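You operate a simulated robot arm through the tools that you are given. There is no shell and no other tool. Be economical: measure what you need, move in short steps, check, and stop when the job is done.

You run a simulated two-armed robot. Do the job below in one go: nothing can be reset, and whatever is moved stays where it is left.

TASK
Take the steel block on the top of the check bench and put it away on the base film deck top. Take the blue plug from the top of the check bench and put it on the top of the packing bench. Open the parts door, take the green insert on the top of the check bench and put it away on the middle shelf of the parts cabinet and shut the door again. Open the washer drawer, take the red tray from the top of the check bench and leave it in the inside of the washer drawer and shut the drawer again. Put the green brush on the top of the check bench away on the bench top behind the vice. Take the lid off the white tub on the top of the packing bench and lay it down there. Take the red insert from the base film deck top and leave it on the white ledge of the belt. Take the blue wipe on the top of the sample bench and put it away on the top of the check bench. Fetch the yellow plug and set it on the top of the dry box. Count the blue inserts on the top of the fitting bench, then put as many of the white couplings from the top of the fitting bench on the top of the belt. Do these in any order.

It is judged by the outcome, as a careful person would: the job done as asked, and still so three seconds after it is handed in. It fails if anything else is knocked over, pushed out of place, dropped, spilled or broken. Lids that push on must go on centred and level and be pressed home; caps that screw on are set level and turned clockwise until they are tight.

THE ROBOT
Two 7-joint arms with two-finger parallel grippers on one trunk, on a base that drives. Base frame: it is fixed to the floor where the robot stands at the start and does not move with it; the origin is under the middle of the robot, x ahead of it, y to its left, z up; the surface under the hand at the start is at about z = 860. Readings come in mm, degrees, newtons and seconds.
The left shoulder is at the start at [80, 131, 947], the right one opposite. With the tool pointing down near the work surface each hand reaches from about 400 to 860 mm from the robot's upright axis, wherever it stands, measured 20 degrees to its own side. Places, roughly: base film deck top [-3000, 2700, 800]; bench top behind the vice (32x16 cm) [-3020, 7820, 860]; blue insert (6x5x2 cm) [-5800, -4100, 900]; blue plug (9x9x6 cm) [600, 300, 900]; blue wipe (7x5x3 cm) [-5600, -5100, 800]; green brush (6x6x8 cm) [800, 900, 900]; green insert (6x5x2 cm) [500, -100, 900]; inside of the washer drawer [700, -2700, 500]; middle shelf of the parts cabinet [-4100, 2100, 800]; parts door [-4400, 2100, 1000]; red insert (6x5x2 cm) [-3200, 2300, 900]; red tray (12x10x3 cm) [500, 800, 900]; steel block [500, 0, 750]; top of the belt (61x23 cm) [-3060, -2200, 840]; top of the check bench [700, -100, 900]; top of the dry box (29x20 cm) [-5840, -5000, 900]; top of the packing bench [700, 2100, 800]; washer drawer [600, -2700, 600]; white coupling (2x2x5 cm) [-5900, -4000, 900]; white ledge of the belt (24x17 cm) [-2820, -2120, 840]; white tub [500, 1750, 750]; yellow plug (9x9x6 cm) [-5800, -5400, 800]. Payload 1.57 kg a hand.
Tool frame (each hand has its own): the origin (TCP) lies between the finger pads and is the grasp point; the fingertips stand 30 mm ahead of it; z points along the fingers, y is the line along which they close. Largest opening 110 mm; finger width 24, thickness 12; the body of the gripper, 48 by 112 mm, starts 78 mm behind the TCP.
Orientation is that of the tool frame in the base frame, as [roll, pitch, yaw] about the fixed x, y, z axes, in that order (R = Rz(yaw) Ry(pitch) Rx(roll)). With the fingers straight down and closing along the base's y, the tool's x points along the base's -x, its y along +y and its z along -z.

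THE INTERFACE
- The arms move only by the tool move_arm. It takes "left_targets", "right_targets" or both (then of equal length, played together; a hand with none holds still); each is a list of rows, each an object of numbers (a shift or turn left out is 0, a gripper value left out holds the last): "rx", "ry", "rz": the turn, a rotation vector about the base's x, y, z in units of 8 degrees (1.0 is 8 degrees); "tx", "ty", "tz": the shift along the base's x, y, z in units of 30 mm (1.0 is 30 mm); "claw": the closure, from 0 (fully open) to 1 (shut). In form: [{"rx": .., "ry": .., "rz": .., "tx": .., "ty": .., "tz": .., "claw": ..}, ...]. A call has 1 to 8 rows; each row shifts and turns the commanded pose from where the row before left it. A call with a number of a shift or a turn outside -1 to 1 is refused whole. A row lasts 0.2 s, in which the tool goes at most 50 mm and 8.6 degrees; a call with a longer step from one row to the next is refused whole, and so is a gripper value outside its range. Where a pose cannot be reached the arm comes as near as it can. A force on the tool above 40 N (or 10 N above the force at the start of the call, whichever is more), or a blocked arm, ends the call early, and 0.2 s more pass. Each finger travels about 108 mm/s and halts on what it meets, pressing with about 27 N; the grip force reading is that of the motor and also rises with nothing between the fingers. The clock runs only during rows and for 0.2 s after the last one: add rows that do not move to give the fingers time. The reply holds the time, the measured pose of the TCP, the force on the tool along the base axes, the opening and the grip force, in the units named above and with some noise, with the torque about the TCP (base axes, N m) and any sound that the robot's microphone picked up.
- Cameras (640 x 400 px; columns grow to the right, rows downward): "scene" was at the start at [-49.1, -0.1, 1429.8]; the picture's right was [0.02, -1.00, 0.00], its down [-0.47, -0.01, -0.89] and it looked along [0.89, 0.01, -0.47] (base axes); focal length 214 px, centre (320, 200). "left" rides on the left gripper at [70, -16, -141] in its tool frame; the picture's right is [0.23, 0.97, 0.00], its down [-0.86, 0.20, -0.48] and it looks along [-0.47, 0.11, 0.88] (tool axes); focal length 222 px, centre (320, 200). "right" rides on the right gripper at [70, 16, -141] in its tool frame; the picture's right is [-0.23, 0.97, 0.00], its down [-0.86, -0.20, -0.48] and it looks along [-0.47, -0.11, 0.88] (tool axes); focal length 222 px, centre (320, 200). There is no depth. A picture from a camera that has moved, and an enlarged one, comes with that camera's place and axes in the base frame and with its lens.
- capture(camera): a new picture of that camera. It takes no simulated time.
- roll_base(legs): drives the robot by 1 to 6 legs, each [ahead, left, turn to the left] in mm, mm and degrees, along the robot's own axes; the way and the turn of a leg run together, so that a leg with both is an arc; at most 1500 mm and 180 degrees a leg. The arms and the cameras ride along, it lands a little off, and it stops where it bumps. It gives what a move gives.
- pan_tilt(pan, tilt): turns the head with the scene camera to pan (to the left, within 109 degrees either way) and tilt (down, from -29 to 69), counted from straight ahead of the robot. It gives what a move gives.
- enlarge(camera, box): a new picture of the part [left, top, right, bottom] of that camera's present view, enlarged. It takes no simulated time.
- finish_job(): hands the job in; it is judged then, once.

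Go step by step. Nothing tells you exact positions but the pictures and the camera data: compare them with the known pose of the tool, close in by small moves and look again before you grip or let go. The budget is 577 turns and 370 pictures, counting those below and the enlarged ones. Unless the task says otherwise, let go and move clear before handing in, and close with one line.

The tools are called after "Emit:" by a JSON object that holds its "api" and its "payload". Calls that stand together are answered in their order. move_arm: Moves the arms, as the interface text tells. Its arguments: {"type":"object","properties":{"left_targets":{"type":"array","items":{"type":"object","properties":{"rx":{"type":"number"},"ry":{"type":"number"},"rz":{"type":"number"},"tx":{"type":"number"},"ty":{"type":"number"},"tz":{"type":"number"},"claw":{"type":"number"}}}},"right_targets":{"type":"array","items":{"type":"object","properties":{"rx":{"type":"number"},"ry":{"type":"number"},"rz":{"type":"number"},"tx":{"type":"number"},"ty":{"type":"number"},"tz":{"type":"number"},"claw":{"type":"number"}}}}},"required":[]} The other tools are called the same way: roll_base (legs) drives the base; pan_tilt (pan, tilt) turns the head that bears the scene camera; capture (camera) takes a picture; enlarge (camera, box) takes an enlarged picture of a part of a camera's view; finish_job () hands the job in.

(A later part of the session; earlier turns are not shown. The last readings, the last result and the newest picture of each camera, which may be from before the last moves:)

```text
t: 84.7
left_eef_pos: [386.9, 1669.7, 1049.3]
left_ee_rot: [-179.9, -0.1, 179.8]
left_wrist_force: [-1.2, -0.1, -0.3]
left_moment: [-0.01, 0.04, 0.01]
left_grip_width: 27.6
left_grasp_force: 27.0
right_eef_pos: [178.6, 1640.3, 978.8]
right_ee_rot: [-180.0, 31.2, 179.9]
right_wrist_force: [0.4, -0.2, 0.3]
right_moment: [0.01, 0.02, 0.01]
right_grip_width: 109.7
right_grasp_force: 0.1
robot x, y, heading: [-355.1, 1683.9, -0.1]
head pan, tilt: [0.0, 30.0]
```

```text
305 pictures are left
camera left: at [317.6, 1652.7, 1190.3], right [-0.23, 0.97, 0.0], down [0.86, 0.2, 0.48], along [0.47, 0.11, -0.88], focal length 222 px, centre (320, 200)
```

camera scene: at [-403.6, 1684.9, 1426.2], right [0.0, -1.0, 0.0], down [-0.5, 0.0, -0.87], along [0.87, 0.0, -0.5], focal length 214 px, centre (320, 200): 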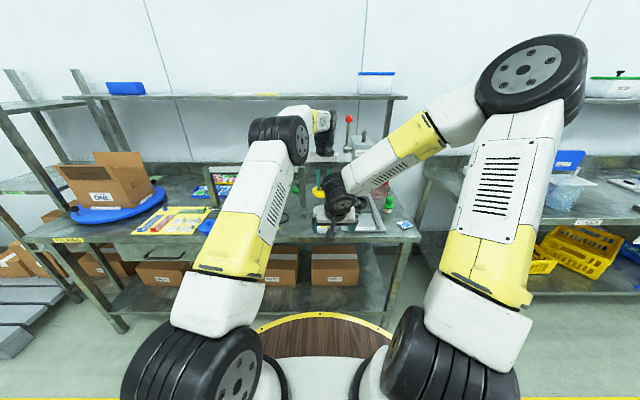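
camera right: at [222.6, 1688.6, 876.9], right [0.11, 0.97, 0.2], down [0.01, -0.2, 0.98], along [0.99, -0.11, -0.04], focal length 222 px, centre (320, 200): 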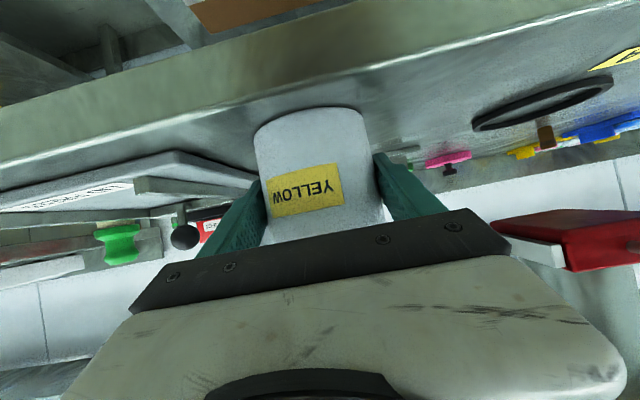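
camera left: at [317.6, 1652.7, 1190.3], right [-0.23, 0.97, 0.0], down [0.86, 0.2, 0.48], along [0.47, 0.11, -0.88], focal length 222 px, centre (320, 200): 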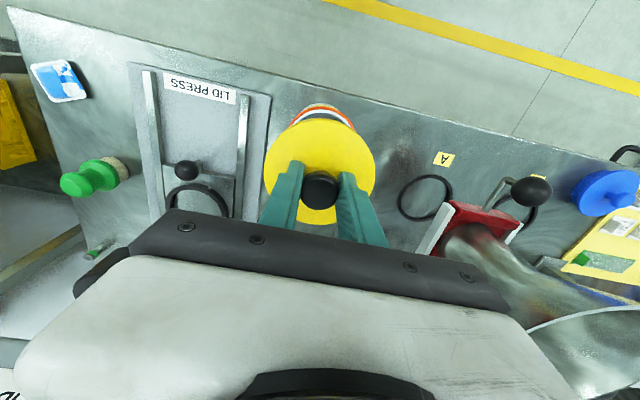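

Emit:
{"api": "move_arm", "payload": {"left_targets": [{"tx": 0.3, "ty": 0.9}, {"tx": 0.3, "ty": 0.9}, {"tx": 0.3, "ty": 0.95}, {"tx": 0.15, "ty": 0.95}, {"tz": -1}, {"tz": -1}, {}]}}

Emit:
{"api": "capture", "payload": {"camera": "left"}}

Emit:
{"api": "enlarge", "payload": {"camera": "scene", "box": [200, 140, 400, 260]}}

```text
t: 86.0
left_eef_pos: [420.4, 1781.6, 1020.0]
left_ee_rot: [179.8, 1.3, 179.9]
left_wrist_force: [1.8, -1.0, 9.8]
left_moment: [0.65, 0.24, -0.06]
left_grip_width: 27.7
left_grasp_force: 26.5
right_eef_pos: [179.4, 1639.8, 978.4]
right_ee_rot: [-180.0, 31.1, 179.9]
right_wrist_force: [0.0, -0.6, 0.2]
right_moment: [0.04, -0.03, -0.01]
right_grip_width: 109.9
right_grasp_force: 0.1
robot x, y, heading: [-353.7, 1686.6, -0.2]
head pan, tilt: [0.0, 30.0]
stopped in row 6 (left hand): the force on the tool passed its limit at 60 N (the readings are from after the stop); the commanded pose is now the measured one
```

```text
304 pictures are left
camera left: at [347.2, 1764.8, 1160.4], right [-0.23, 0.97, 0.0], down [0.84, 0.2, 0.5], along [0.49, 0.11, -0.87], focal length 222 px, centre (320, 200)
```

left: 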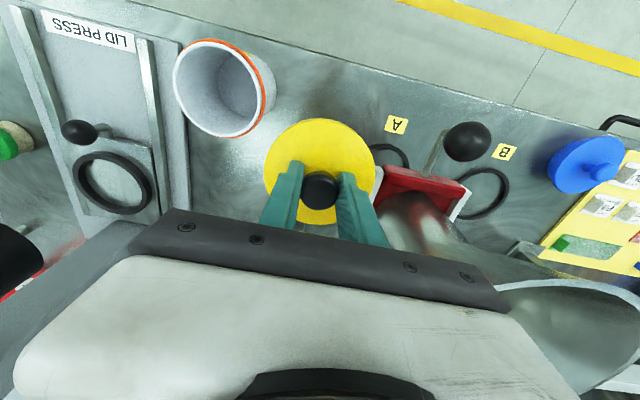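

```text
3.20 times, centred on (300, 200) of scene
camera zoom: at [-404.4, 1684.7, 1426.2], right [0.0, -1.0, 0.0], down [-0.5, 0.0, -0.87], along [0.87, 0.0, -0.5], focal length 686 px, centre (384, 200)
```

zoom: 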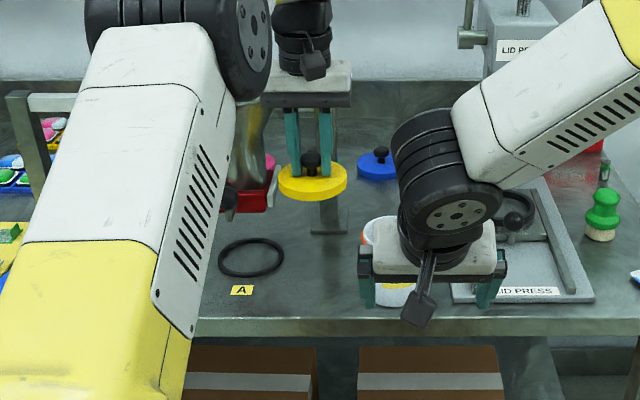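

Something near the hopper's gate blocked the lid. I'll raise it, go back over the tub, and place the lid behind the tub instead.

Emit:
{"api": "move_arm", "payload": {"left_targets": [{"tz": 0.5}, {"tz": 0.7}, {"ty": -0.95}, {"ty": -0.95}, {"ty": -0.95}, {"ty": -0.95, "tx": -0.5}, {"tx": -0.5}], "right_targets": [{"tx": -1, "ry": 0.9}, {"tx": -1, "ry": 0.9}, {"tx": -1, "ry": 0.9}, {"tx": -1, "ry": 0.9, "tz": 0.5}, {"tz": 1}, {"tz": 1}, {"tz": 1}]}}

Emit:
{"api": "capture", "payload": {"camera": "scene"}}

Emit:
{"api": "capture", "payload": {"camera": "left"}}

```text
t: 87.6
left_eef_pos: [390.9, 1666.7, 1053.9]
left_ee_rot: [179.8, 1.1, 179.9]
left_wrist_force: [0.3, 0.2, -0.3]
left_moment: [0.03, -0.02, 0.0]
left_grip_width: 27.7
left_grasp_force: 26.7
right_eef_pos: [58.1, 1639.8, 1082.6]
right_ee_rot: [180.0, 2.4, 180.0]
right_wrist_force: [0.4, 1.1, -0.1]
right_moment: [0.02, 0.04, -0.01]
right_grip_width: 110.1
right_grasp_force: 0.0
robot x, y, heading: [-355.8, 1685.8, -0.1]
head pan, tilt: [0.0, 30.0]
```

```text
302 pictures are left
camera scene: at [-403.5, 1684.7, 1426.2], right [0.0, -1.0, 0.0], down [-0.5, 0.0, -0.87], along [0.87, 0.0, -0.5], focal length 214 px, centre (320, 200)
```

scene: 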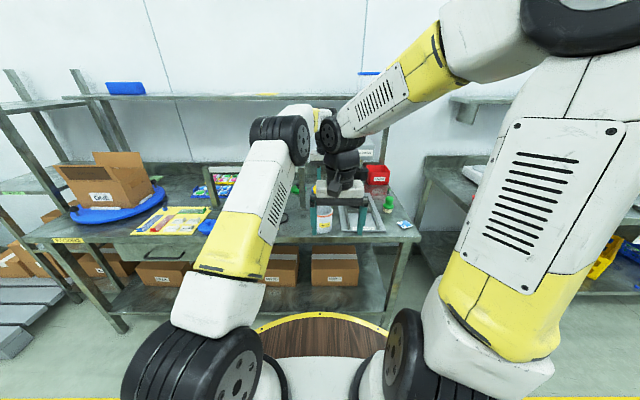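

```text
301 pictures are left
camera left: at [318.5, 1649.1, 1194.5], right [-0.23, 0.97, 0.0], down [0.85, 0.2, 0.49], along [0.48, 0.11, -0.87], focal length 222 px, centre (320, 200)
```

left: 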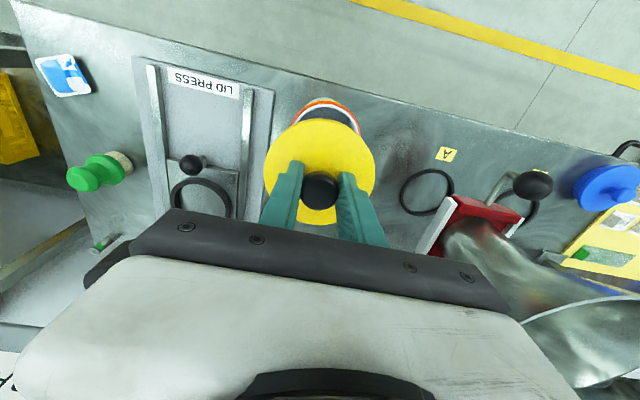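

Emit:
{"api": "roll_base", "payload": {"legs": [[140, 0, 0]]}}

Emit:
{"api": "capture", "payload": {"camera": "left"}}

Emit:
{"api": "capture", "payload": {"camera": "scene"}}

```text
t: 89.0
left_eef_pos: [533.3, 1668.1, 1055.1]
left_ee_rot: [179.9, 1.1, 179.9]
left_wrist_force: [-0.1, -0.1, -0.2]
left_moment: [0.01, -0.02, -0.01]
left_grip_width: 27.7
left_grasp_force: 27.1
right_eef_pos: [201.2, 1640.6, 1081.0]
right_ee_rot: [180.0, 2.3, 179.9]
right_wrist_force: [-1.5, -0.1, 1.1]
right_moment: [0.01, 0.03, 0.0]
right_grip_width: 110.0
right_grasp_force: 0.1
robot x, y, heading: [-215.5, 1689.2, -0.4]
head pan, tilt: [0.0, 30.0]
```

```text
300 pictures are left
camera left: at [460.9, 1649.9, 1195.0], right [-0.23, 0.97, 0.0], down [0.85, 0.2, 0.5], along [0.48, 0.11, -0.87], focal length 222 px, centre (320, 200)
```

left: 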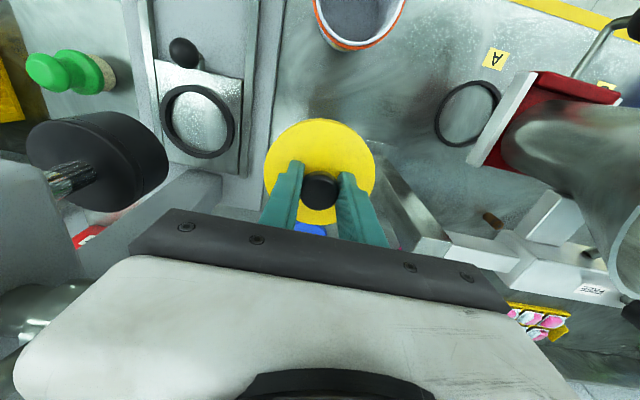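

```text
299 pictures are left
camera scene: at [-261.4, 1684.6, 1426.2], right [0.0, -1.0, 0.0], down [-0.5, 0.0, -0.87], along [0.87, 0.0, -0.5], focal length 214 px, centre (320, 200)
```

scene: 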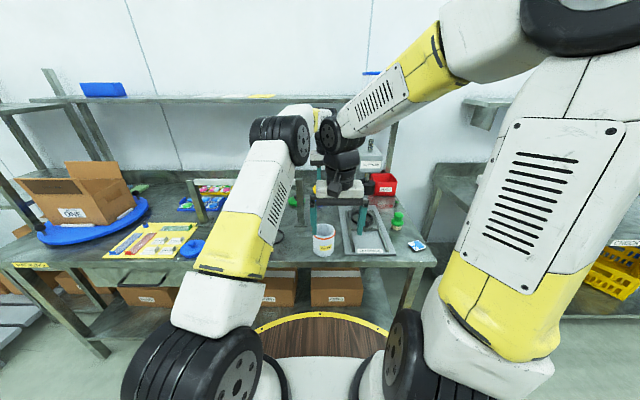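

Emit:
{"api": "move_arm", "payload": {"left_targets": [{"tx": -0.6, "ty": -0.55}, {"tz": -1}, {"tz": -1}, {"tz": -1}, {}]}}

Emit:
{"api": "capture", "payload": {"camera": "left"}}

```text
t: 90.2
left_eef_pos: [516.7, 1649.2, 962.0]
left_ee_rot: [-180.0, 1.1, 179.9]
left_wrist_force: [0.1, -0.6, -0.7]
left_moment: [0.01, -0.03, -0.02]
left_grip_width: 27.7
left_grasp_force: 26.5
right_eef_pos: [201.1, 1639.8, 1080.5]
right_ee_rot: [-180.0, 2.4, 180.0]
right_wrist_force: [0.4, 0.4, 0.1]
right_moment: [0.03, -0.03, 0.0]
right_grip_width: 109.8
right_grasp_force: 0.0
robot x, y, heading: [-213.3, 1685.6, -0.0]
head pan, tilt: [0.0, 30.0]
```

```text
298 pictures are left
camera left: at [443.9, 1632.0, 1103.0], right [-0.23, 0.97, 0.0], down [0.85, 0.2, 0.5], along [0.48, 0.11, -0.87], focal length 222 px, centre (320, 200)
```

left: 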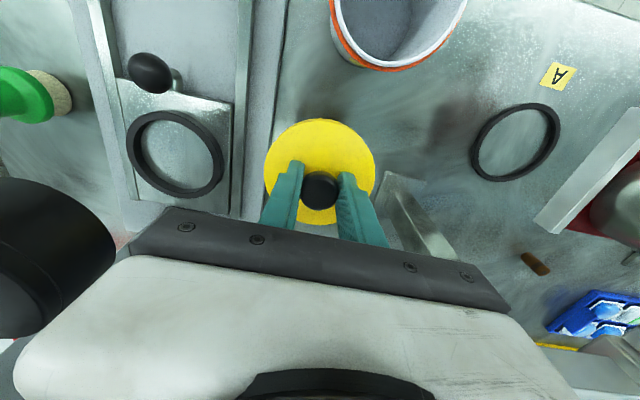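

Emit:
{"api": "move_arm", "payload": {"left_targets": [{"ty": 0.3, "tz": -0.5}, {"tz": -1}, {"tz": -0.5}, {"tz": -0.1}, {"tz": -0.1}, {}]}}

Emit:
{"api": "move_arm", "payload": {"left_targets": [{"tz": -0.1}, {"tz": -0.1}, {"tz": -0.1}, {}]}}

Emit:
{"api": "capture", "payload": {"camera": "left"}}

```text
t: 91.6
left_eef_pos: [515.4, 1659.3, 897.1]
left_ee_rot: [179.9, 1.1, 179.9]
left_wrist_force: [-0.8, 1.1, 0.3]
left_moment: [-0.01, 0.01, -0.02]
left_grip_width: 28.1
left_grasp_force: 26.7
right_eef_pos: [201.9, 1639.8, 1080.6]
right_ee_rot: [180.0, 2.4, 179.9]
right_wrist_force: [0.1, -0.4, -0.6]
right_moment: [0.01, -0.01, -0.01]
right_grip_width: 109.8
right_grasp_force: 0.0
robot x, y, heading: [-215.2, 1688.9, -0.2]
head pan, tilt: [0.0, 30.0]
```

```text
t: 92.6
left_eef_pos: [514.7, 1659.0, 888.2]
left_ee_rot: [179.9, 1.1, 180.0]
left_wrist_force: [0.2, -0.4, 0.0]
left_moment: [0.03, 0.01, 0.0]
left_grip_width: 27.9
left_grasp_force: 26.8
right_eef_pos: [201.5, 1639.3, 1082.4]
right_ee_rot: [-179.9, 2.4, 180.0]
right_wrist_force: [-0.4, -0.2, 0.3]
right_moment: [0.02, -0.01, 0.0]
right_grip_width: 110.1
right_grasp_force: 0.1
robot x, y, heading: [-212.3, 1688.9, 0.2]
head pan, tilt: [0.0, 30.0]
```

```text
297 pictures are left
camera left: at [442.7, 1641.8, 1029.2], right [-0.23, 0.97, 0.0], down [0.85, 0.2, 0.49], along [0.48, 0.11, -0.87], focal length 222 px, centre (320, 200)
```

left: 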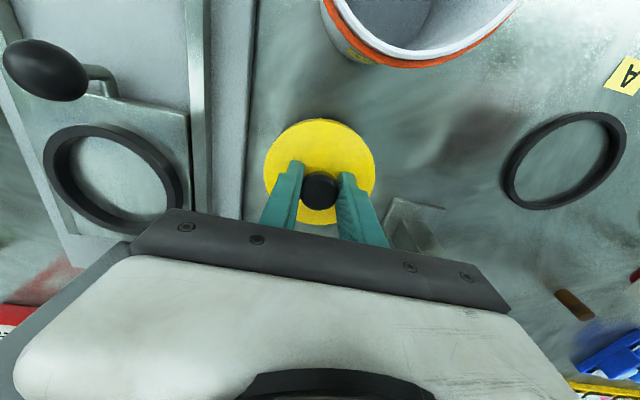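

Emit:
{"api": "move_arm", "payload": {"left_targets": [{"tz": -0.1}, {"tz": -0.1}, {"tz": -0.1}, {}]}}

Emit:
{"api": "move_arm", "payload": {"left_targets": [{"tz": -0.1}, {"tz": -0.1}, {"tz": -0.1}, {}]}}

```text
t: 93.6
left_eef_pos: [514.8, 1659.7, 881.0]
left_ee_rot: [179.8, 1.0, 179.9]
left_wrist_force: [-0.3, -0.3, -0.4]
left_moment: [-0.02, 0.0, -0.02]
left_grip_width: 27.9
left_grasp_force: 27.4
right_eef_pos: [201.6, 1639.9, 1081.6]
right_ee_rot: [-180.0, 2.4, 179.8]
right_wrist_force: [0.9, -0.1, -0.5]
right_moment: [0.03, -0.01, 0.01]
right_grip_width: 110.0
right_grasp_force: 0.0
robot x, y, heading: [-212.7, 1688.3, -0.0]
head pan, tilt: [0.0, 30.0]
```

```text
t: 94.6
left_eef_pos: [514.0, 1660.8, 872.5]
left_ee_rot: [179.9, 1.1, 180.0]
left_wrist_force: [1.0, -0.1, 0.5]
left_moment: [-0.01, 0.0, -0.02]
left_grip_width: 27.9
left_grasp_force: 26.0
right_eef_pos: [200.3, 1639.5, 1081.8]
right_ee_rot: [-180.0, 2.3, 179.9]
right_wrist_force: [-0.4, -0.3, 0.9]
right_moment: [-0.02, -0.01, -0.03]
right_grip_width: 110.0
right_grasp_force: 0.2
robot x, y, heading: [-214.1, 1684.6, -0.2]
head pan, tilt: [0.0, 30.0]
```

Emit:
{"api": "move_arm", "payload": {"left_targets": [{"tz": -0.1}, {"tz": -0.1}, {"tz": -0.1}, {}]}}

Emit:
{"api": "capture", "payload": {"camera": "left"}}

```text
t: 95.6
left_eef_pos: [516.0, 1659.5, 865.7]
left_ee_rot: [-179.9, 1.5, 180.0]
left_wrist_force: [0.4, 1.4, 33.3]
left_moment: [0.03, 0.55, 0.06]
left_grip_width: 27.8
left_grasp_force: 27.2
right_eef_pos: [201.0, 1638.5, 1083.0]
right_ee_rot: [-179.9, 2.4, 179.9]
right_wrist_force: [-0.6, -0.1, -0.3]
right_moment: [0.0, 0.01, 0.02]
right_grip_width: 110.0
right_grasp_force: 0.1
robot x, y, heading: [-212.6, 1690.5, -0.1]
head pan, tilt: [0.0, 30.0]
```

```text
296 pictures are left
camera left: at [443.0, 1642.3, 1004.9], right [-0.23, 0.97, -0.01], down [0.84, 0.2, 0.5], along [0.49, 0.11, -0.87], focal length 222 px, centre (320, 200)
```

left: 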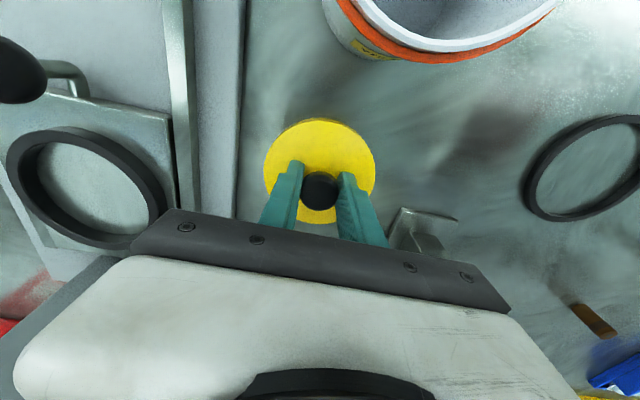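

Emit:
{"api": "move_arm", "payload": {"left_targets": [{"tz": 0.12}, {"claw": 0.5}, {"claw": 0.5}, {"tz": 1}, {"tz": 1}, {"tz": 1}, {"tz": 1}, {"tz": 1}]}}

Emit:
{"api": "move_arm", "payload": {"left_targets": [{"tz": 1}, {"tz": 1}, {"tx": -1}, {"tx": -1}, {"tx": -1}, {"tx": -1}, {"tx": -1}, {"tx": -1}]}}

Emit:
{"api": "capture", "payload": {"camera": "left"}}

```text
t: 97.4
left_eef_pos: [517.8, 1660.8, 1014.7]
left_ee_rot: [180.0, 1.2, 179.9]
left_wrist_force: [-0.2, -0.5, -0.4]
left_moment: [0.01, 0.0, 0.02]
left_grip_width: 55.1
left_grasp_force: 0.1
right_eef_pos: [201.1, 1640.7, 1081.3]
right_ee_rot: [180.0, 2.4, 179.9]
right_wrist_force: [0.5, -0.5, 0.8]
right_moment: [-0.01, 0.02, -0.02]
right_grip_width: 110.0
right_grasp_force: 0.1
robot x, y, heading: [-209.8, 1686.8, -0.2]
head pan, tilt: [0.0, 30.0]
```

```text
t: 99.2
left_eef_pos: [334.1, 1660.5, 1074.0]
left_ee_rot: [180.0, 1.2, 179.9]
left_wrist_force: [0.0, -0.1, -0.6]
left_moment: [0.0, 0.03, 0.02]
left_grip_width: 55.0
left_grasp_force: 0.0
right_eef_pos: [200.7, 1639.1, 1082.1]
right_ee_rot: [-180.0, 2.3, 179.9]
right_wrist_force: [0.5, 0.6, -0.6]
right_moment: [0.01, 0.04, 0.01]
right_grip_width: 109.9
right_grasp_force: 0.0
robot x, y, heading: [-210.2, 1685.7, -0.4]
head pan, tilt: [0.0, 30.0]
```

```text
295 pictures are left
camera left: at [262.3, 1643.0, 1214.5], right [-0.23, 0.97, 0.0], down [0.85, 0.2, 0.49], along [0.48, 0.11, -0.87], focal length 222 px, centre (320, 200)
```

left: 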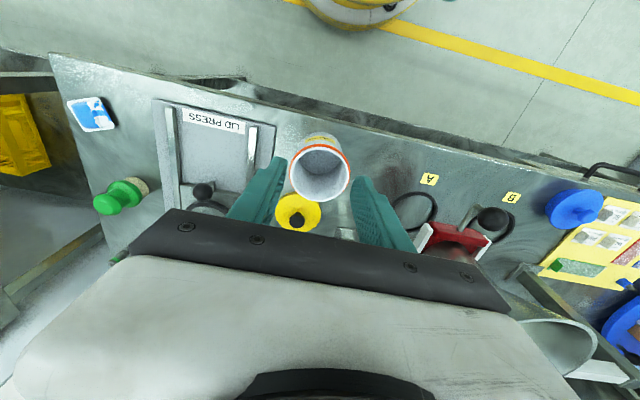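

Lid is lying behind the tub. Now re-take the brush with the right hand.

Emit:
{"api": "move_arm", "payload": {"left_targets": [{"ty": 1, "tz": 0.3}, {"ty": 1, "tz": 0.3}, {"ty": 1, "tz": 0.3}, {"ty": 1, "tx": -0.8}, {"ty": 1, "tx": -0.8}, {"ty": 1, "tx": -0.8}, {"ty": 0.5, "tx": -0.8}], "right_targets": [{}, {"ty": -0.8}, {"ty": -0.8, "tz": 0.5}, {"ty": -0.8, "tz": 0.5}, {}, {}, {}]}}

Emit:
{"api": "roll_base", "payload": {"legs": [[0, -220, 0]]}}

Emit:
{"api": "move_arm", "payload": {"right_targets": [{"tx": 1, "ry": -0.6, "claw": 0.3}, {"tx": 1, "ry": -0.6}, {"tx": 1, "ry": -0.5}, {"tx": 1}, {"tx": 1}, {"tx": 1}, {"tx": 1}, {"tx": 1}]}}

Emit:
{"api": "capture", "payload": {"camera": "right"}}

```text
t: 100.8
left_eef_pos: [239.3, 1854.1, 1103.4]
left_ee_rot: [179.9, 1.1, 179.9]
left_wrist_force: [-0.1, 0.1, -0.2]
left_moment: [0.01, 0.0, 0.01]
left_grip_width: 54.8
left_grasp_force: 0.2
right_eef_pos: [201.3, 1569.3, 1109.5]
right_ee_rot: [-180.0, 2.4, 179.9]
right_wrist_force: [0.1, -0.6, 1.1]
right_moment: [0.02, 0.03, -0.02]
right_grip_width: 109.8
right_grasp_force: 0.0
robot x, y, heading: [-212.0, 1688.8, 0.1]
head pan, tilt: [0.0, 30.0]
```

```text
t: 102.5
left_eef_pos: [239.4, 1633.9, 1104.5]
left_ee_rot: [-180.0, 1.1, -179.9]
left_wrist_force: [0.5, 0.0, -0.4]
left_moment: [0.01, 0.04, 0.0]
left_grip_width: 55.0
left_grasp_force: 0.0
right_eef_pos: [201.6, 1348.7, 1109.6]
right_ee_rot: [-179.9, 2.4, -179.9]
right_wrist_force: [0.0, -0.3, -0.7]
right_moment: [0.0, -0.02, 0.05]
right_grip_width: 110.3
right_grasp_force: 0.1
robot x, y, heading: [-211.2, 1459.9, 0.2]
head pan, tilt: [0.0, 30.0]
```

```text
t: 104.3
left_eef_pos: [238.8, 1633.9, 1103.7]
left_ee_rot: [179.9, 1.1, -179.8]
left_wrist_force: [-0.5, -0.1, -0.3]
left_moment: [-0.02, -0.04, 0.03]
left_grip_width: 55.1
left_grasp_force: 0.0
right_eef_pos: [443.8, 1347.3, 1109.8]
right_ee_rot: [-179.9, 16.0, -179.8]
right_wrist_force: [0.7, -0.4, 0.8]
right_moment: [-0.02, -0.02, 0.02]
right_grip_width: 77.2
right_grasp_force: 0.0
robot x, y, heading: [-212.7, 1466.5, 0.3]
head pan, tilt: [0.0, 30.0]
```

```text
294 pictures are left
camera right: at [337.6, 1363.4, 1225.6], right [0.22, 0.97, 0.06], down [0.69, -0.2, 0.7], along [0.69, -0.11, -0.72], focal length 222 px, centre (320, 200)
```

right: 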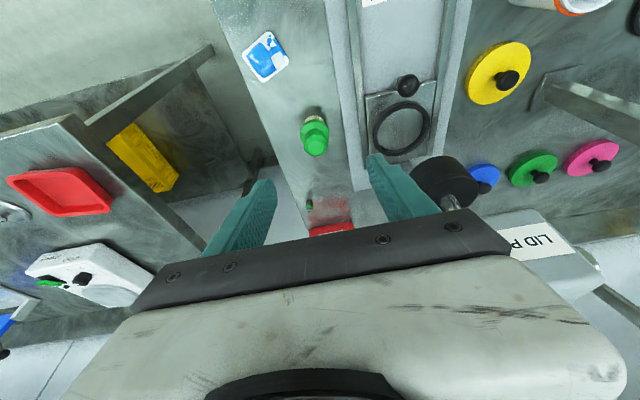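

Emit:
{"api": "move_arm", "payload": {"right_targets": [{"tx": 1, "ty": -0.2, "tz": -0.8}, {"tx": 1, "ty": -0.2, "tz": -0.8}, {"tx": 0.66, "ty": -0.1, "tz": -1}, {"tz": -1}, {"tz": -1}, {"tz": -1}, {}]}}

Emit:
{"api": "capture", "payload": {"camera": "right"}}

```text
t: 105.9
left_eef_pos: [238.5, 1634.2, 1103.9]
left_ee_rot: [180.0, 1.0, -179.9]
left_wrist_force: [0.3, 0.1, -0.6]
left_moment: [-0.01, -0.02, -0.02]
left_grip_width: 55.0
left_grasp_force: 0.1
right_eef_pos: [524.4, 1336.2, 942.7]
right_ee_rot: [-179.8, 15.9, -179.8]
right_wrist_force: [-0.4, 0.0, -0.1]
right_moment: [0.0, -0.01, 0.02]
right_grip_width: 76.9
right_grasp_force: 0.0
robot x, y, heading: [-209.7, 1470.1, -0.0]
head pan, tilt: [0.0, 30.0]
```

```text
293 pictures are left
camera right: at [417.4, 1350.8, 1059.3], right [0.22, 0.97, 0.06], down [0.69, -0.2, 0.7], along [0.69, -0.11, -0.72], focal length 222 px, centre (320, 200)
```

right: 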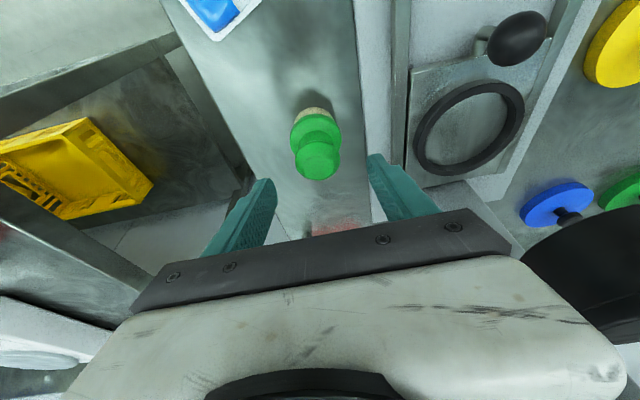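

Emit:
{"api": "move_arm", "payload": {"right_targets": [{"tx": 0.1, "ty": -0.06, "tz": -0.8}, {"tz": -0.83}, {}, {"claw": 1}, {"claw": 1}, {"claw": 1}, {}]}}

Emit:
{"api": "move_arm", "payload": {"right_targets": [{"tz": 1}, {"tz": 1}, {"tz": 1}, {"tz": 1, "tx": -1}, {"tz": 1, "tx": -1}, {"tz": 1, "tx": -1}, {"tz": 0.6, "tx": -1}, {"tx": -1}]}}

Emit:
{"api": "capture", "payload": {"camera": "right"}}

```text
t: 107.5
left_eef_pos: [238.0, 1635.0, 1103.1]
left_ee_rot: [179.9, 1.1, -179.8]
left_wrist_force: [0.3, -0.3, 0.6]
left_moment: [-0.04, 0.0, 0.04]
left_grip_width: 54.7
left_grasp_force: 0.0
right_eef_pos: [525.9, 1331.9, 893.7]
right_ee_rot: [-180.0, 16.0, -179.9]
right_wrist_force: [-0.4, 0.2, 0.0]
right_moment: [-0.01, -0.01, 0.04]
right_grip_width: 40.3
right_grasp_force: 26.9
robot x, y, heading: [-208.8, 1464.2, -0.0]
head pan, tilt: [0.0, 30.0]
```

```text
t: 109.3
left_eef_pos: [238.7, 1634.4, 1104.0]
left_ee_rot: [-180.0, 1.1, -180.0]
left_wrist_force: [0.2, 0.4, -1.2]
left_moment: [0.01, 0.0, 0.01]
left_grip_width: 55.2
left_grasp_force: 0.1
right_eef_pos: [373.3, 1329.6, 1093.2]
right_ee_rot: [179.9, 16.0, -179.9]
right_wrist_force: [1.3, 0.7, 0.1]
right_moment: [0.01, 0.02, 0.03]
right_grip_width: 40.0
right_grasp_force: 27.0
robot x, y, heading: [-211.7, 1464.4, -0.1]
head pan, tilt: [0.0, 30.0]
```

```text
292 pictures are left
camera right: at [266.9, 1346.0, 1209.3], right [0.22, 0.97, 0.06], down [0.69, -0.2, 0.7], along [0.69, -0.11, -0.72], focal length 222 px, centre (320, 200)
```

right: 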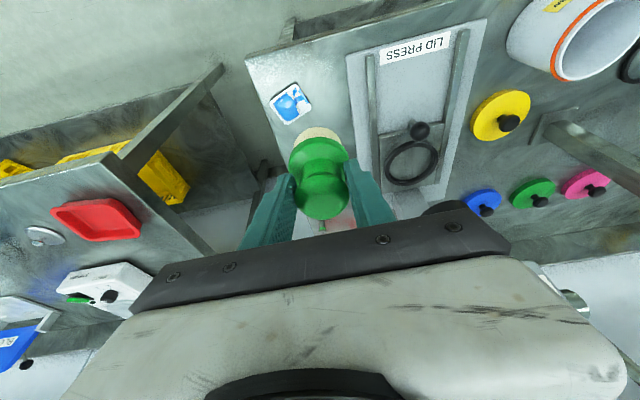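

Emit:
{"api": "roll_base", "payload": {"legs": [[0, -1490, 0], [150, 0, 0]]}}

Emit:
{"api": "pan_tilt", "payload": {"pan": 0, "tilt": 45}}

Emit:
{"api": "capture", "payload": {"camera": "scene"}}

Emit:
{"api": "capture", "payload": {"camera": "left"}}

```text
t: 117.5
left_eef_pos: [429.1, 207.9, 1103.7]
left_ee_rot: [179.9, 1.1, -176.2]
left_wrist_force: [-0.9, 0.4, 0.3]
left_moment: [0.0, 0.03, 0.02]
left_grip_width: 55.2
left_grasp_force: 0.1
right_eef_pos: [583.4, -86.3, 1093.5]
right_ee_rot: [-180.0, 16.1, -176.4]
right_wrist_force: [0.0, 0.7, -0.5]
right_moment: [0.0, 0.01, -0.02]
right_grip_width: 40.2
right_grasp_force: 27.0
robot x, y, heading: [-10.7, 9.9, 3.7]
head pan, tilt: [0.0, 30.0]
```

```text
t: 118.3
left_eef_pos: [429.5, 208.9, 1104.1]
left_ee_rot: [179.9, 1.1, -176.3]
left_wrist_force: [-0.6, -0.1, -0.8]
left_moment: [0.02, 0.02, -0.05]
left_grip_width: 55.1
left_grasp_force: 0.0
right_eef_pos: [583.4, -86.5, 1093.9]
right_ee_rot: [-180.0, 16.0, -176.3]
right_wrist_force: [-0.9, 0.3, -0.4]
right_moment: [-0.02, 0.03, -0.02]
right_grip_width: 40.0
right_grasp_force: 27.3
robot x, y, heading: [-8.0, 9.7, 3.4]
head pan, tilt: [0.0, 45.0]
```

```text
291 pictures are left
camera scene: at [-67.6, 5.1, 1403.7], right [0.06, -1.0, 0.0], down [-0.71, -0.05, -0.71], along [0.71, 0.05, -0.71], focal length 214 px, centre (320, 200)
```

scene: 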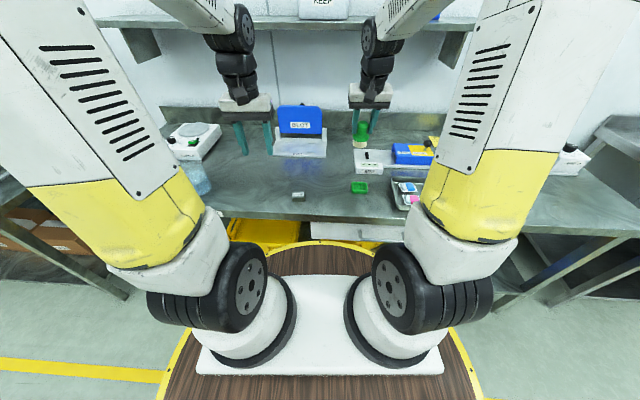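

```text
290 pictures are left
camera left: at [358.8, 185.7, 1244.0], right [-0.29, 0.96, 0.0], down [0.83, 0.25, 0.5], along [0.47, 0.14, -0.87], focal length 222 px, centre (320, 200)
```

left: 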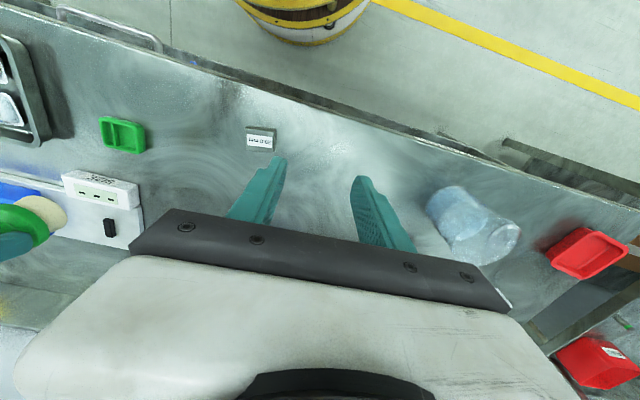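

Emit:
{"api": "enlarge", "payload": {"camera": "left", "box": [220, 110, 300, 160]}}

Emit:
{"api": "enlarge", "payload": {"camera": "scene", "box": [270, 170, 350, 220]}}

```text
8.00 times, centred on (260, 135) of left
camera zoom: at [358.8, 185.7, 1244.0], right [-0.29, 0.96, 0.0], down [0.83, 0.25, 0.5], along [0.47, 0.14, -0.87], focal length 1777 px, centre (800, 720)
```

zoom: 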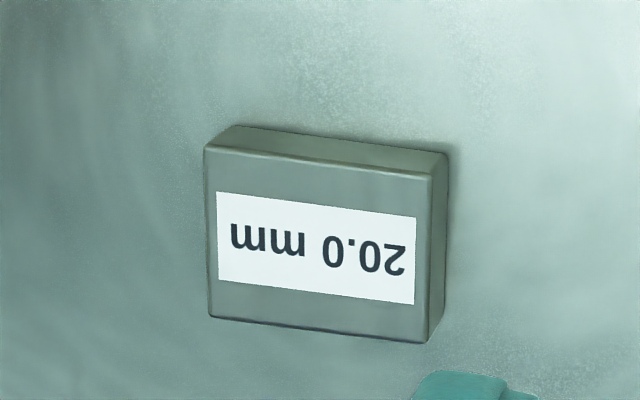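

```text
8.00 times, centred on (310, 195) of scene
camera zoom: at [-67.6, 5.1, 1403.7], right [0.06, -1.0, 0.0], down [-0.71, -0.05, -0.71], along [0.71, 0.05, -0.71], focal length 1716 px, centre (400, 240)
```

zoom: 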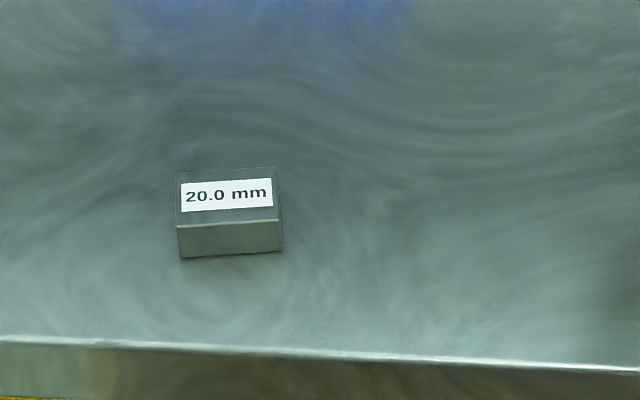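

Emit:
{"api": "move_arm", "payload": {"left_targets": [{"tx": 0.5, "ty": -1, "rz": 0.9}, {"tx": 0.5, "ty": -1, "tz": -0.5}, {"tx": 0.53, "ty": -0.97, "tz": -0.8}, {"tz": -1}, {"tz": -1}, {"tz": -1}, {"tz": -0.8, "claw": 0.3}, {}]}}

Emit:
{"api": "capture", "payload": {"camera": "left"}}

```text
t: 120.1
left_eef_pos: [474.5, 117.8, 948.6]
left_ee_rot: [179.9, 1.1, -169.2]
left_wrist_force: [0.3, -0.2, -0.2]
left_moment: [0.02, -0.01, 0.02]
left_grip_width: 76.9
left_grasp_force: 0.0
right_eef_pos: [583.6, -87.5, 1093.1]
right_ee_rot: [-179.9, 15.9, -176.2]
right_wrist_force: [0.3, 0.6, -1.0]
right_moment: [0.01, 0.01, 0.07]
right_grip_width: 40.0
right_grasp_force: 26.8
robot x, y, heading: [-4.9, 12.8, 3.7]
head pan, tilt: [0.0, 45.0]
```

```text
287 pictures are left
camera left: at [407.3, 86.8, 1088.3], right [-0.41, 0.91, 0.0], down [0.79, 0.36, 0.5], along [0.45, 0.2, -0.87], focal length 222 px, centre (320, 200)
```

left: 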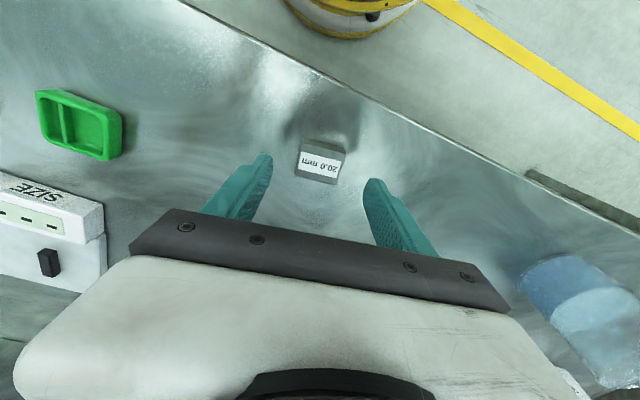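

Emit:
{"api": "move_arm", "payload": {"left_targets": [{"tz": -0.9}, {"tz": -0.9}, {"tz": -0.1}, {}]}}

Emit:
{"api": "capture", "payload": {"camera": "left"}}

```text
t: 121.1
left_eef_pos: [476.3, 118.7, 891.1]
left_ee_rot: [179.9, 1.1, -169.1]
left_wrist_force: [0.3, -0.8, -0.6]
left_moment: [-0.02, -0.02, 0.0]
left_grip_width: 76.9
left_grasp_force: 0.1
right_eef_pos: [583.0, -87.0, 1094.3]
right_ee_rot: [-179.9, 15.9, -176.3]
right_wrist_force: [0.3, -0.5, -0.8]
right_moment: [0.04, -0.02, 0.0]
right_grip_width: 40.6
right_grasp_force: 26.7
robot x, y, heading: [-9.8, 13.5, 3.7]
head pan, tilt: [0.0, 45.0]
```

```text
286 pictures are left
camera left: at [408.1, 87.5, 1031.7], right [-0.41, 0.91, 0.0], down [0.79, 0.36, 0.5], along [0.45, 0.2, -0.87], focal length 222 px, centre (320, 200)
```

left: 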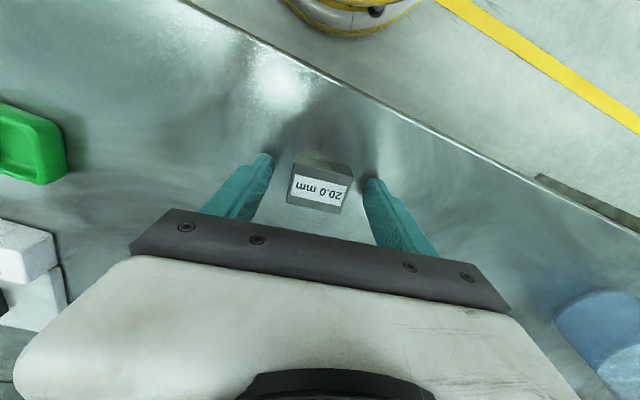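

Emit:
{"api": "move_arm", "payload": {"left_targets": [{"claw": 1}, {"claw": 1}, {"claw": 1}, {}]}}

Emit:
{"api": "move_arm", "payload": {"left_targets": [{"tz": 0.5}, {"tz": 1}, {"tz": 1}, {"tz": 1}, {"tz": 1}, {"tz": 1}, {"tz": 1}, {"tz": 0.5, "rz": -0.9}], "right_targets": [{}, {"tx": -1}, {"tx": -1}, {"tx": -1}, {"tx": -1, "tz": 0.5}, {"tz": 0.5}, {}, {}]}}

Emit:
{"api": "capture", "payload": {"camera": "left"}}

```text
t: 122.1
left_eef_pos: [474.6, 118.3, 890.5]
left_ee_rot: [179.8, 1.1, -169.1]
left_wrist_force: [-0.1, -0.7, -0.1]
left_moment: [-0.04, -0.07, -0.03]
left_grip_width: 45.5
left_grasp_force: 26.9
right_eef_pos: [582.6, -87.0, 1094.1]
right_ee_rot: [179.9, 16.1, -176.3]
right_wrist_force: [-0.3, -0.5, -0.3]
right_moment: [0.0, 0.0, -0.02]
right_grip_width: 39.8
right_grasp_force: 27.4
robot x, y, heading: [-6.0, 10.4, 3.7]
head pan, tilt: [0.0, 45.0]
```

```text
t: 123.9
left_eef_pos: [476.7, 115.9, 1105.0]
left_ee_rot: [179.9, 1.1, -176.3]
left_wrist_force: [-0.2, -0.2, -2.6]
left_moment: [0.01, 0.02, 0.0]
left_grip_width: 45.7
left_grasp_force: 26.9
right_eef_pos: [462.0, -84.5, 1123.3]
right_ee_rot: [-179.8, 16.0, -176.3]
right_wrist_force: [0.0, 0.4, -0.4]
right_moment: [0.02, 0.03, 0.01]
right_grip_width: 39.9
right_grasp_force: 27.4
robot x, y, heading: [-12.1, 10.8, 3.4]
head pan, tilt: [0.0, 45.0]
```

```text
285 pictures are left
camera left: at [405.8, 93.4, 1243.5], right [-0.29, 0.96, 0.0], down [0.83, 0.25, 0.49], along [0.47, 0.14, -0.87], focal length 222 px, centre (320, 200)
```

left: 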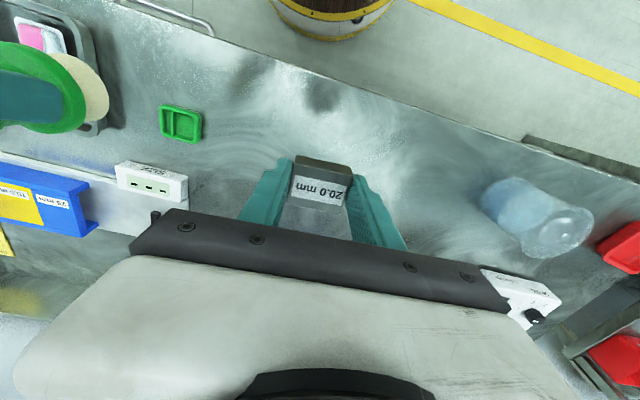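

Block in the left hand, brush in the right. Now back off, turn around and look for the base film deck.

Emit:
{"api": "roll_base", "payload": {"legs": [[-500, 0, 0], [0, 0, 150]]}}

Emit:
{"api": "pan_tilt", "payload": {"pan": 0, "tilt": 15}}

Emit:
{"api": "capture", "payload": {"camera": "scene"}}

Emit:
{"api": "pan_tilt", "payload": {"pan": 70, "tilt": 15}}

Emit:
{"api": "capture", "payload": {"camera": "scene"}}

Emit:
{"api": "pan_tilt", "payload": {"pan": -70, "tilt": 15}}

Emit:
{"api": "capture", "payload": {"camera": "scene"}}

```text
t: 132.8
left_eef_pos: [-951.0, 152.3, 1102.1]
left_ee_rot: [180.0, 1.1, -28.8]
left_wrist_force: [0.3, -0.3, -2.2]
left_moment: [0.0, 0.0, -0.02]
left_grip_width: 45.6
left_grasp_force: 26.7
right_eef_pos: [-831.7, 312.8, 1123.2]
right_ee_rot: [-179.8, 16.0, -29.0]
right_wrist_force: [0.6, -0.4, -0.5]
right_moment: [0.0, 0.01, -0.02]
right_grip_width: 40.2
right_grasp_force: 27.0
robot x, y, heading: [-488.2, -20.0, 151.1]
head pan, tilt: [0.0, 45.0]
```

```text
t: 133.7
left_eef_pos: [-951.5, 151.4, 1103.9]
left_ee_rot: [180.0, 1.1, -28.9]
left_wrist_force: [-0.5, -0.7, -1.9]
left_moment: [0.0, 0.01, 0.0]
left_grip_width: 45.6
left_grasp_force: 28.1
right_eef_pos: [-832.1, 311.9, 1123.7]
right_ee_rot: [-180.0, 16.1, -28.8]
right_wrist_force: [0.0, -0.3, -0.6]
right_moment: [0.01, 0.03, -0.02]
right_grip_width: 40.1
right_grasp_force: 27.1
robot x, y, heading: [-485.0, -16.5, 151.0]
head pan, tilt: [0.0, 15.0]
```

```text
284 pictures are left
camera scene: at [-446.8, -45.6, 1450.3], right [0.48, 0.88, 0.0], down [0.23, -0.13, -0.97], along [-0.85, 0.47, -0.26], focal length 214 px, centre (320, 200)
```

scene: 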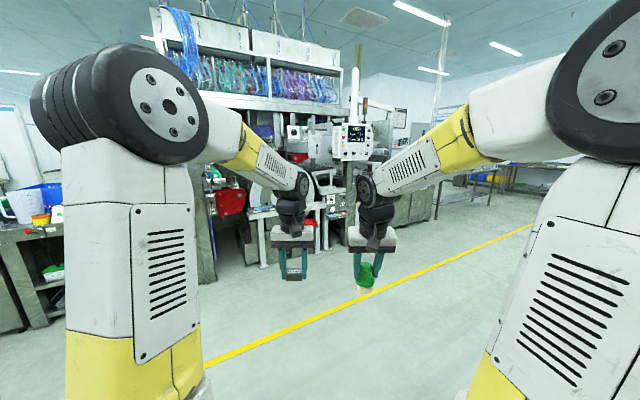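

```text
t: 135.2
left_eef_pos: [-952.1, 151.3, 1103.6]
left_ee_rot: [179.9, 1.1, -28.9]
left_wrist_force: [0.0, -0.1, -3.5]
left_moment: [0.01, 0.0, 0.0]
left_grip_width: 45.5
left_grasp_force: 27.0
right_eef_pos: [-831.5, 311.6, 1122.9]
right_ee_rot: [-179.9, 16.0, -28.9]
right_wrist_force: [-0.3, 0.3, -1.2]
right_moment: [-0.01, 0.0, 0.0]
right_grip_width: 39.7
right_grasp_force: 27.0
robot x, y, heading: [-486.7, -19.1, 151.1]
head pan, tilt: [70.0, 15.0]
```

```text
283 pictures are left
camera scene: at [-435.5, -152.1, 1450.4], right [-0.66, 0.75, 0.0], down [0.2, 0.17, -0.97], along [-0.73, -0.63, -0.26], focal length 214 px, centre (320, 200)
```

scene: 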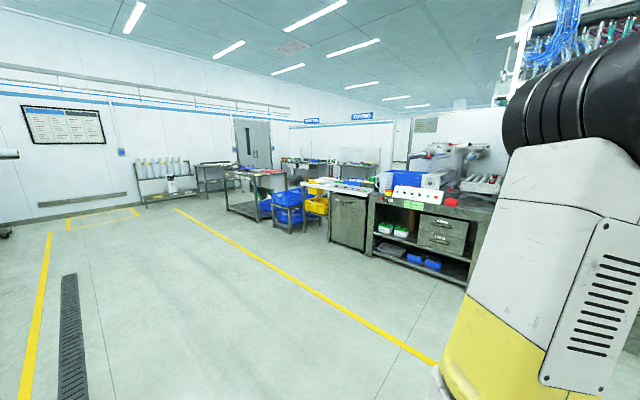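

```text
t: 137.4
left_eef_pos: [-951.5, 151.9, 1102.5]
left_ee_rot: [179.9, 1.1, -29.0]
left_wrist_force: [0.3, 1.4, -3.5]
left_moment: [-0.03, 0.01, 0.01]
left_grip_width: 45.5
left_grasp_force: 26.9
right_eef_pos: [-830.9, 313.1, 1124.0]
right_ee_rot: [180.0, 15.9, -28.8]
right_wrist_force: [-0.1, 0.5, -1.4]
right_moment: [0.01, -0.01, 0.01]
right_grip_width: 40.2
right_grasp_force: 27.0
robot x, y, heading: [-484.5, -17.8, 151.1]
head pan, tilt: [-70.0, 15.0]
```

```text
282 pictures are left
camera scene: at [-350.6, 1.5, 1450.4], right [0.99, -0.15, 0.0], down [-0.04, -0.26, -0.97], along [0.15, 0.95, -0.26], focal length 214 px, centre (320, 200)
```

scene: 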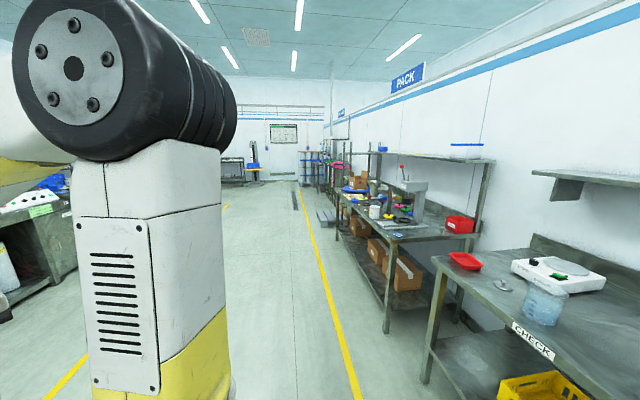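

Emit:
{"api": "roll_base", "payload": {"legs": [[0, 0, 29], [0, -1400, 0], [0, -1300, 0]]}}

Emit:
{"api": "pan_tilt", "payload": {"pan": 0, "tilt": 20}}

Emit:
{"api": "capture", "payload": {"camera": "scene"}}

```text
t: 151.9
left_eef_pos: [-913.1, 2620.1, 1102.7]
left_ee_rot: [179.8, 1.1, -1.7]
left_wrist_force: [0.2, -0.1, -2.6]
left_moment: [-0.01, -0.01, 0.01]
left_grip_width: 45.3
left_grasp_force: 27.0
right_eef_pos: [-878.7, 2817.5, 1123.2]
right_ee_rot: [-179.8, 16.0, -1.8]
right_wrist_force: [-0.9, 1.0, -0.9]
right_moment: [0.0, 0.0, 0.0]
right_grip_width: 40.0
right_grasp_force: 26.3
robot x, y, heading: [-420.5, 2677.9, 178.2]
head pan, tilt: [-70.0, 15.0]
```

```text
t: 153.3
left_eef_pos: [-913.2, 2619.7, 1103.4]
left_ee_rot: [179.8, 1.1, -1.8]
left_wrist_force: [1.0, -0.4, -2.8]
left_moment: [-0.03, 0.02, 0.0]
left_grip_width: 45.7
left_grasp_force: 26.9
right_eef_pos: [-878.6, 2817.4, 1123.1]
right_ee_rot: [-179.9, 16.0, -1.9]
right_wrist_force: [-0.8, -0.5, -1.1]
right_moment: [0.02, -0.01, 0.01]
right_grip_width: 40.0
right_grasp_force: 26.5
robot x, y, heading: [-418.2, 2678.5, 178.5]
head pan, tilt: [0.0, 20.0]
```

```text
281 pictures are left
camera scene: at [-373.7, 2675.6, 1442.3], right [0.03, 1.0, 0.0], down [0.34, -0.01, -0.94], along [-0.94, 0.03, -0.34], focal length 214 px, centre (320, 200)
```

scene: 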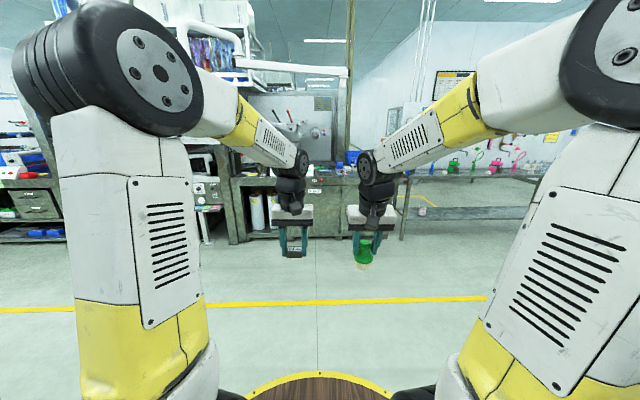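

Emit:
{"api": "roll_base", "payload": {"legs": [[1300, 0, 1.5]]}}

Emit:
{"api": "pan_tilt", "payload": {"pan": 0, "tilt": 30}}

Emit:
{"api": "capture", "payload": {"camera": "scene"}}

```text
t: 159.7
left_eef_pos: [-2170.9, 2625.2, 1103.1]
left_ee_rot: [179.9, 1.1, 0.0]
left_wrist_force: [0.1, 0.6, -3.2]
left_moment: [0.01, -0.02, 0.01]
left_grip_width: 45.4
left_grasp_force: 27.3
right_eef_pos: [-2143.1, 2822.0, 1123.1]
right_ee_rot: [-179.9, 16.1, 0.0]
right_wrist_force: [0.8, 0.4, -1.0]
right_moment: [0.01, 0.0, 0.01]
right_grip_width: 40.1
right_grasp_force: 27.2
robot x, y, heading: [-1678.8, 2698.9, -180.2]
head pan, tilt: [0.0, 20.0]
```

```text
t: 160.4
left_eef_pos: [-2171.4, 2624.8, 1102.9]
left_ee_rot: [179.9, 1.1, 0.0]
left_wrist_force: [-0.5, 0.1, -2.9]
left_moment: [0.0, 0.01, 0.01]
left_grip_width: 45.6
left_grasp_force: 27.0
right_eef_pos: [-2142.9, 2823.4, 1124.1]
right_ee_rot: [-179.9, 16.1, 0.0]
right_wrist_force: [0.2, -0.7, -0.8]
right_moment: [0.01, 0.01, -0.02]
right_grip_width: 39.8
right_grasp_force: 26.7
robot x, y, heading: [-1679.9, 2697.5, -179.9]
head pan, tilt: [0.0, 30.0]
```

```text
280 pictures are left
camera scene: at [-1631.3, 2696.3, 1426.3], right [0.0, 1.0, 0.0], down [0.5, 0.0, -0.87], along [-0.87, 0.0, -0.5], focal length 214 px, centre (320, 200)
```

scene: 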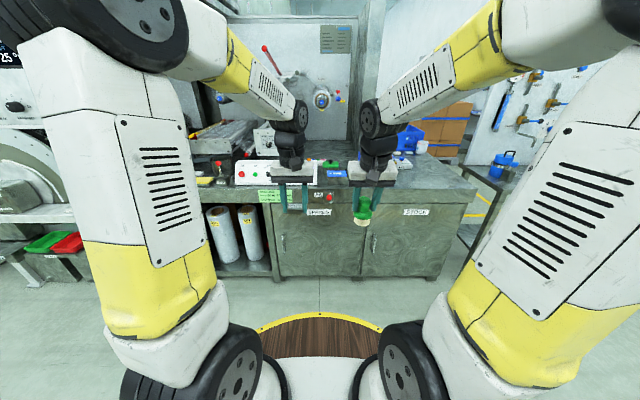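

Emit:
{"api": "move_arm", "payload": {"left_targets": [{"tz": 1}, {"tz": 1}, {"tz": 1}], "right_targets": [{"tz": 1}, {"tz": 1}, {"tz": 1}]}}

Emit:
{"api": "roll_base", "payload": {"legs": [[420, 0, 0]]}}

Emit:
{"api": "capture", "payload": {"camera": "scene"}}

Emit:
{"api": "capture", "payload": {"camera": "left"}}

Emit:
{"api": "capture", "payload": {"camera": "right"}}

```text
t: 161.2
left_eef_pos: [-2171.7, 2624.6, 1193.1]
left_ee_rot: [-179.9, 1.2, 0.0]
left_wrist_force: [0.1, -0.3, -2.2]
left_moment: [-0.04, -0.02, 0.03]
left_grip_width: 45.5
left_grasp_force: 26.9
right_eef_pos: [-2144.1, 2824.5, 1215.4]
right_ee_rot: [-179.9, 16.1, -0.1]
right_wrist_force: [0.0, -0.5, -1.6]
right_moment: [-0.02, 0.03, 0.02]
right_grip_width: 40.0
right_grasp_force: 26.8
robot x, y, heading: [-1680.9, 2696.8, -180.1]
head pan, tilt: [0.0, 30.0]
```

```text
t: 163.8
left_eef_pos: [-2603.2, 2622.9, 1191.5]
left_ee_rot: [180.0, 1.1, 0.0]
left_wrist_force: [-0.2, -0.1, -3.0]
left_moment: [-0.02, -0.05, 0.05]
left_grip_width: 45.6
left_grasp_force: 26.8
right_eef_pos: [-2575.9, 2824.0, 1215.0]
right_ee_rot: [-179.9, 16.0, 0.0]
right_wrist_force: [-1.1, 1.0, -0.7]
right_moment: [0.02, 0.01, 0.0]
right_grip_width: 40.1
right_grasp_force: 26.7
robot x, y, heading: [-2111.9, 2698.0, -179.9]
head pan, tilt: [0.0, 30.0]
```

```text
279 pictures are left
camera scene: at [-2062.5, 2696.1, 1426.2], right [0.0, 1.0, 0.0], down [0.5, 0.0, -0.87], along [-0.87, 0.0, -0.5], focal length 214 px, centre (320, 200)
```

scene: 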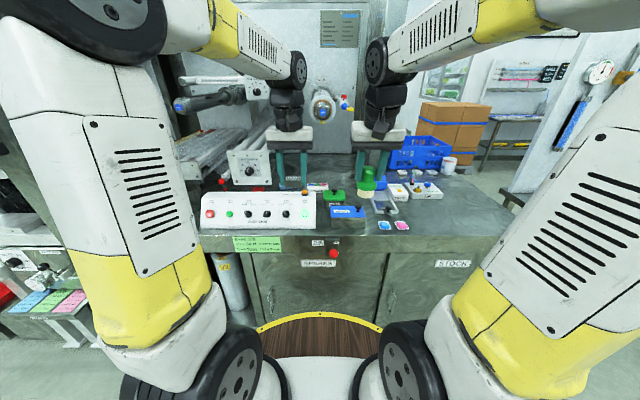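

```text
278 pictures are left
camera left: at [-2529.7, 2638.9, 1333.1], right [0.23, -0.97, 0.0], down [-0.85, -0.2, 0.49], along [-0.48, -0.11, -0.87], focal length 222 px, centre (320, 200)
```

left: 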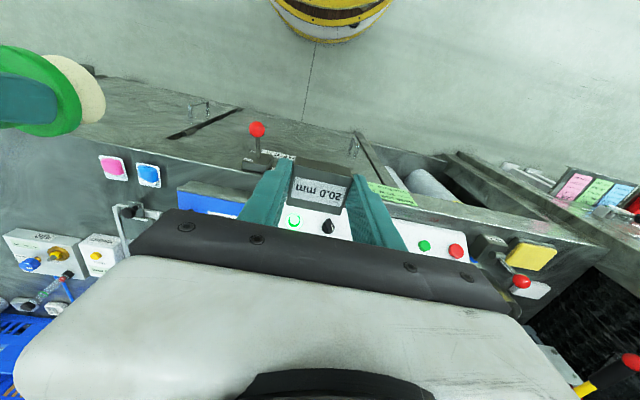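

```text
277 pictures are left
camera right: at [-2470.2, 2807.1, 1330.9], right [-0.22, -0.97, 0.06], down [-0.69, 0.2, 0.7], along [-0.69, 0.11, -0.72], focal length 222 px, centre (320, 200)
```

right: 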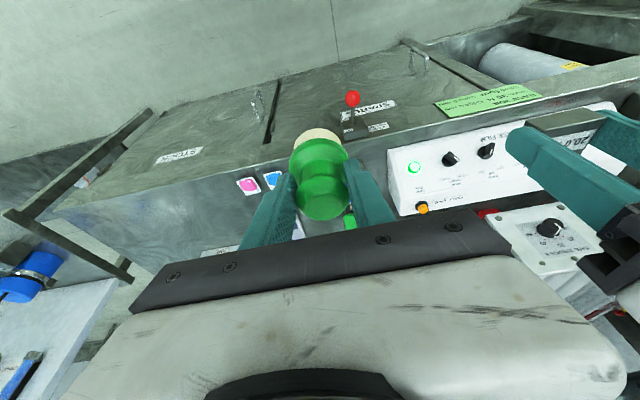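

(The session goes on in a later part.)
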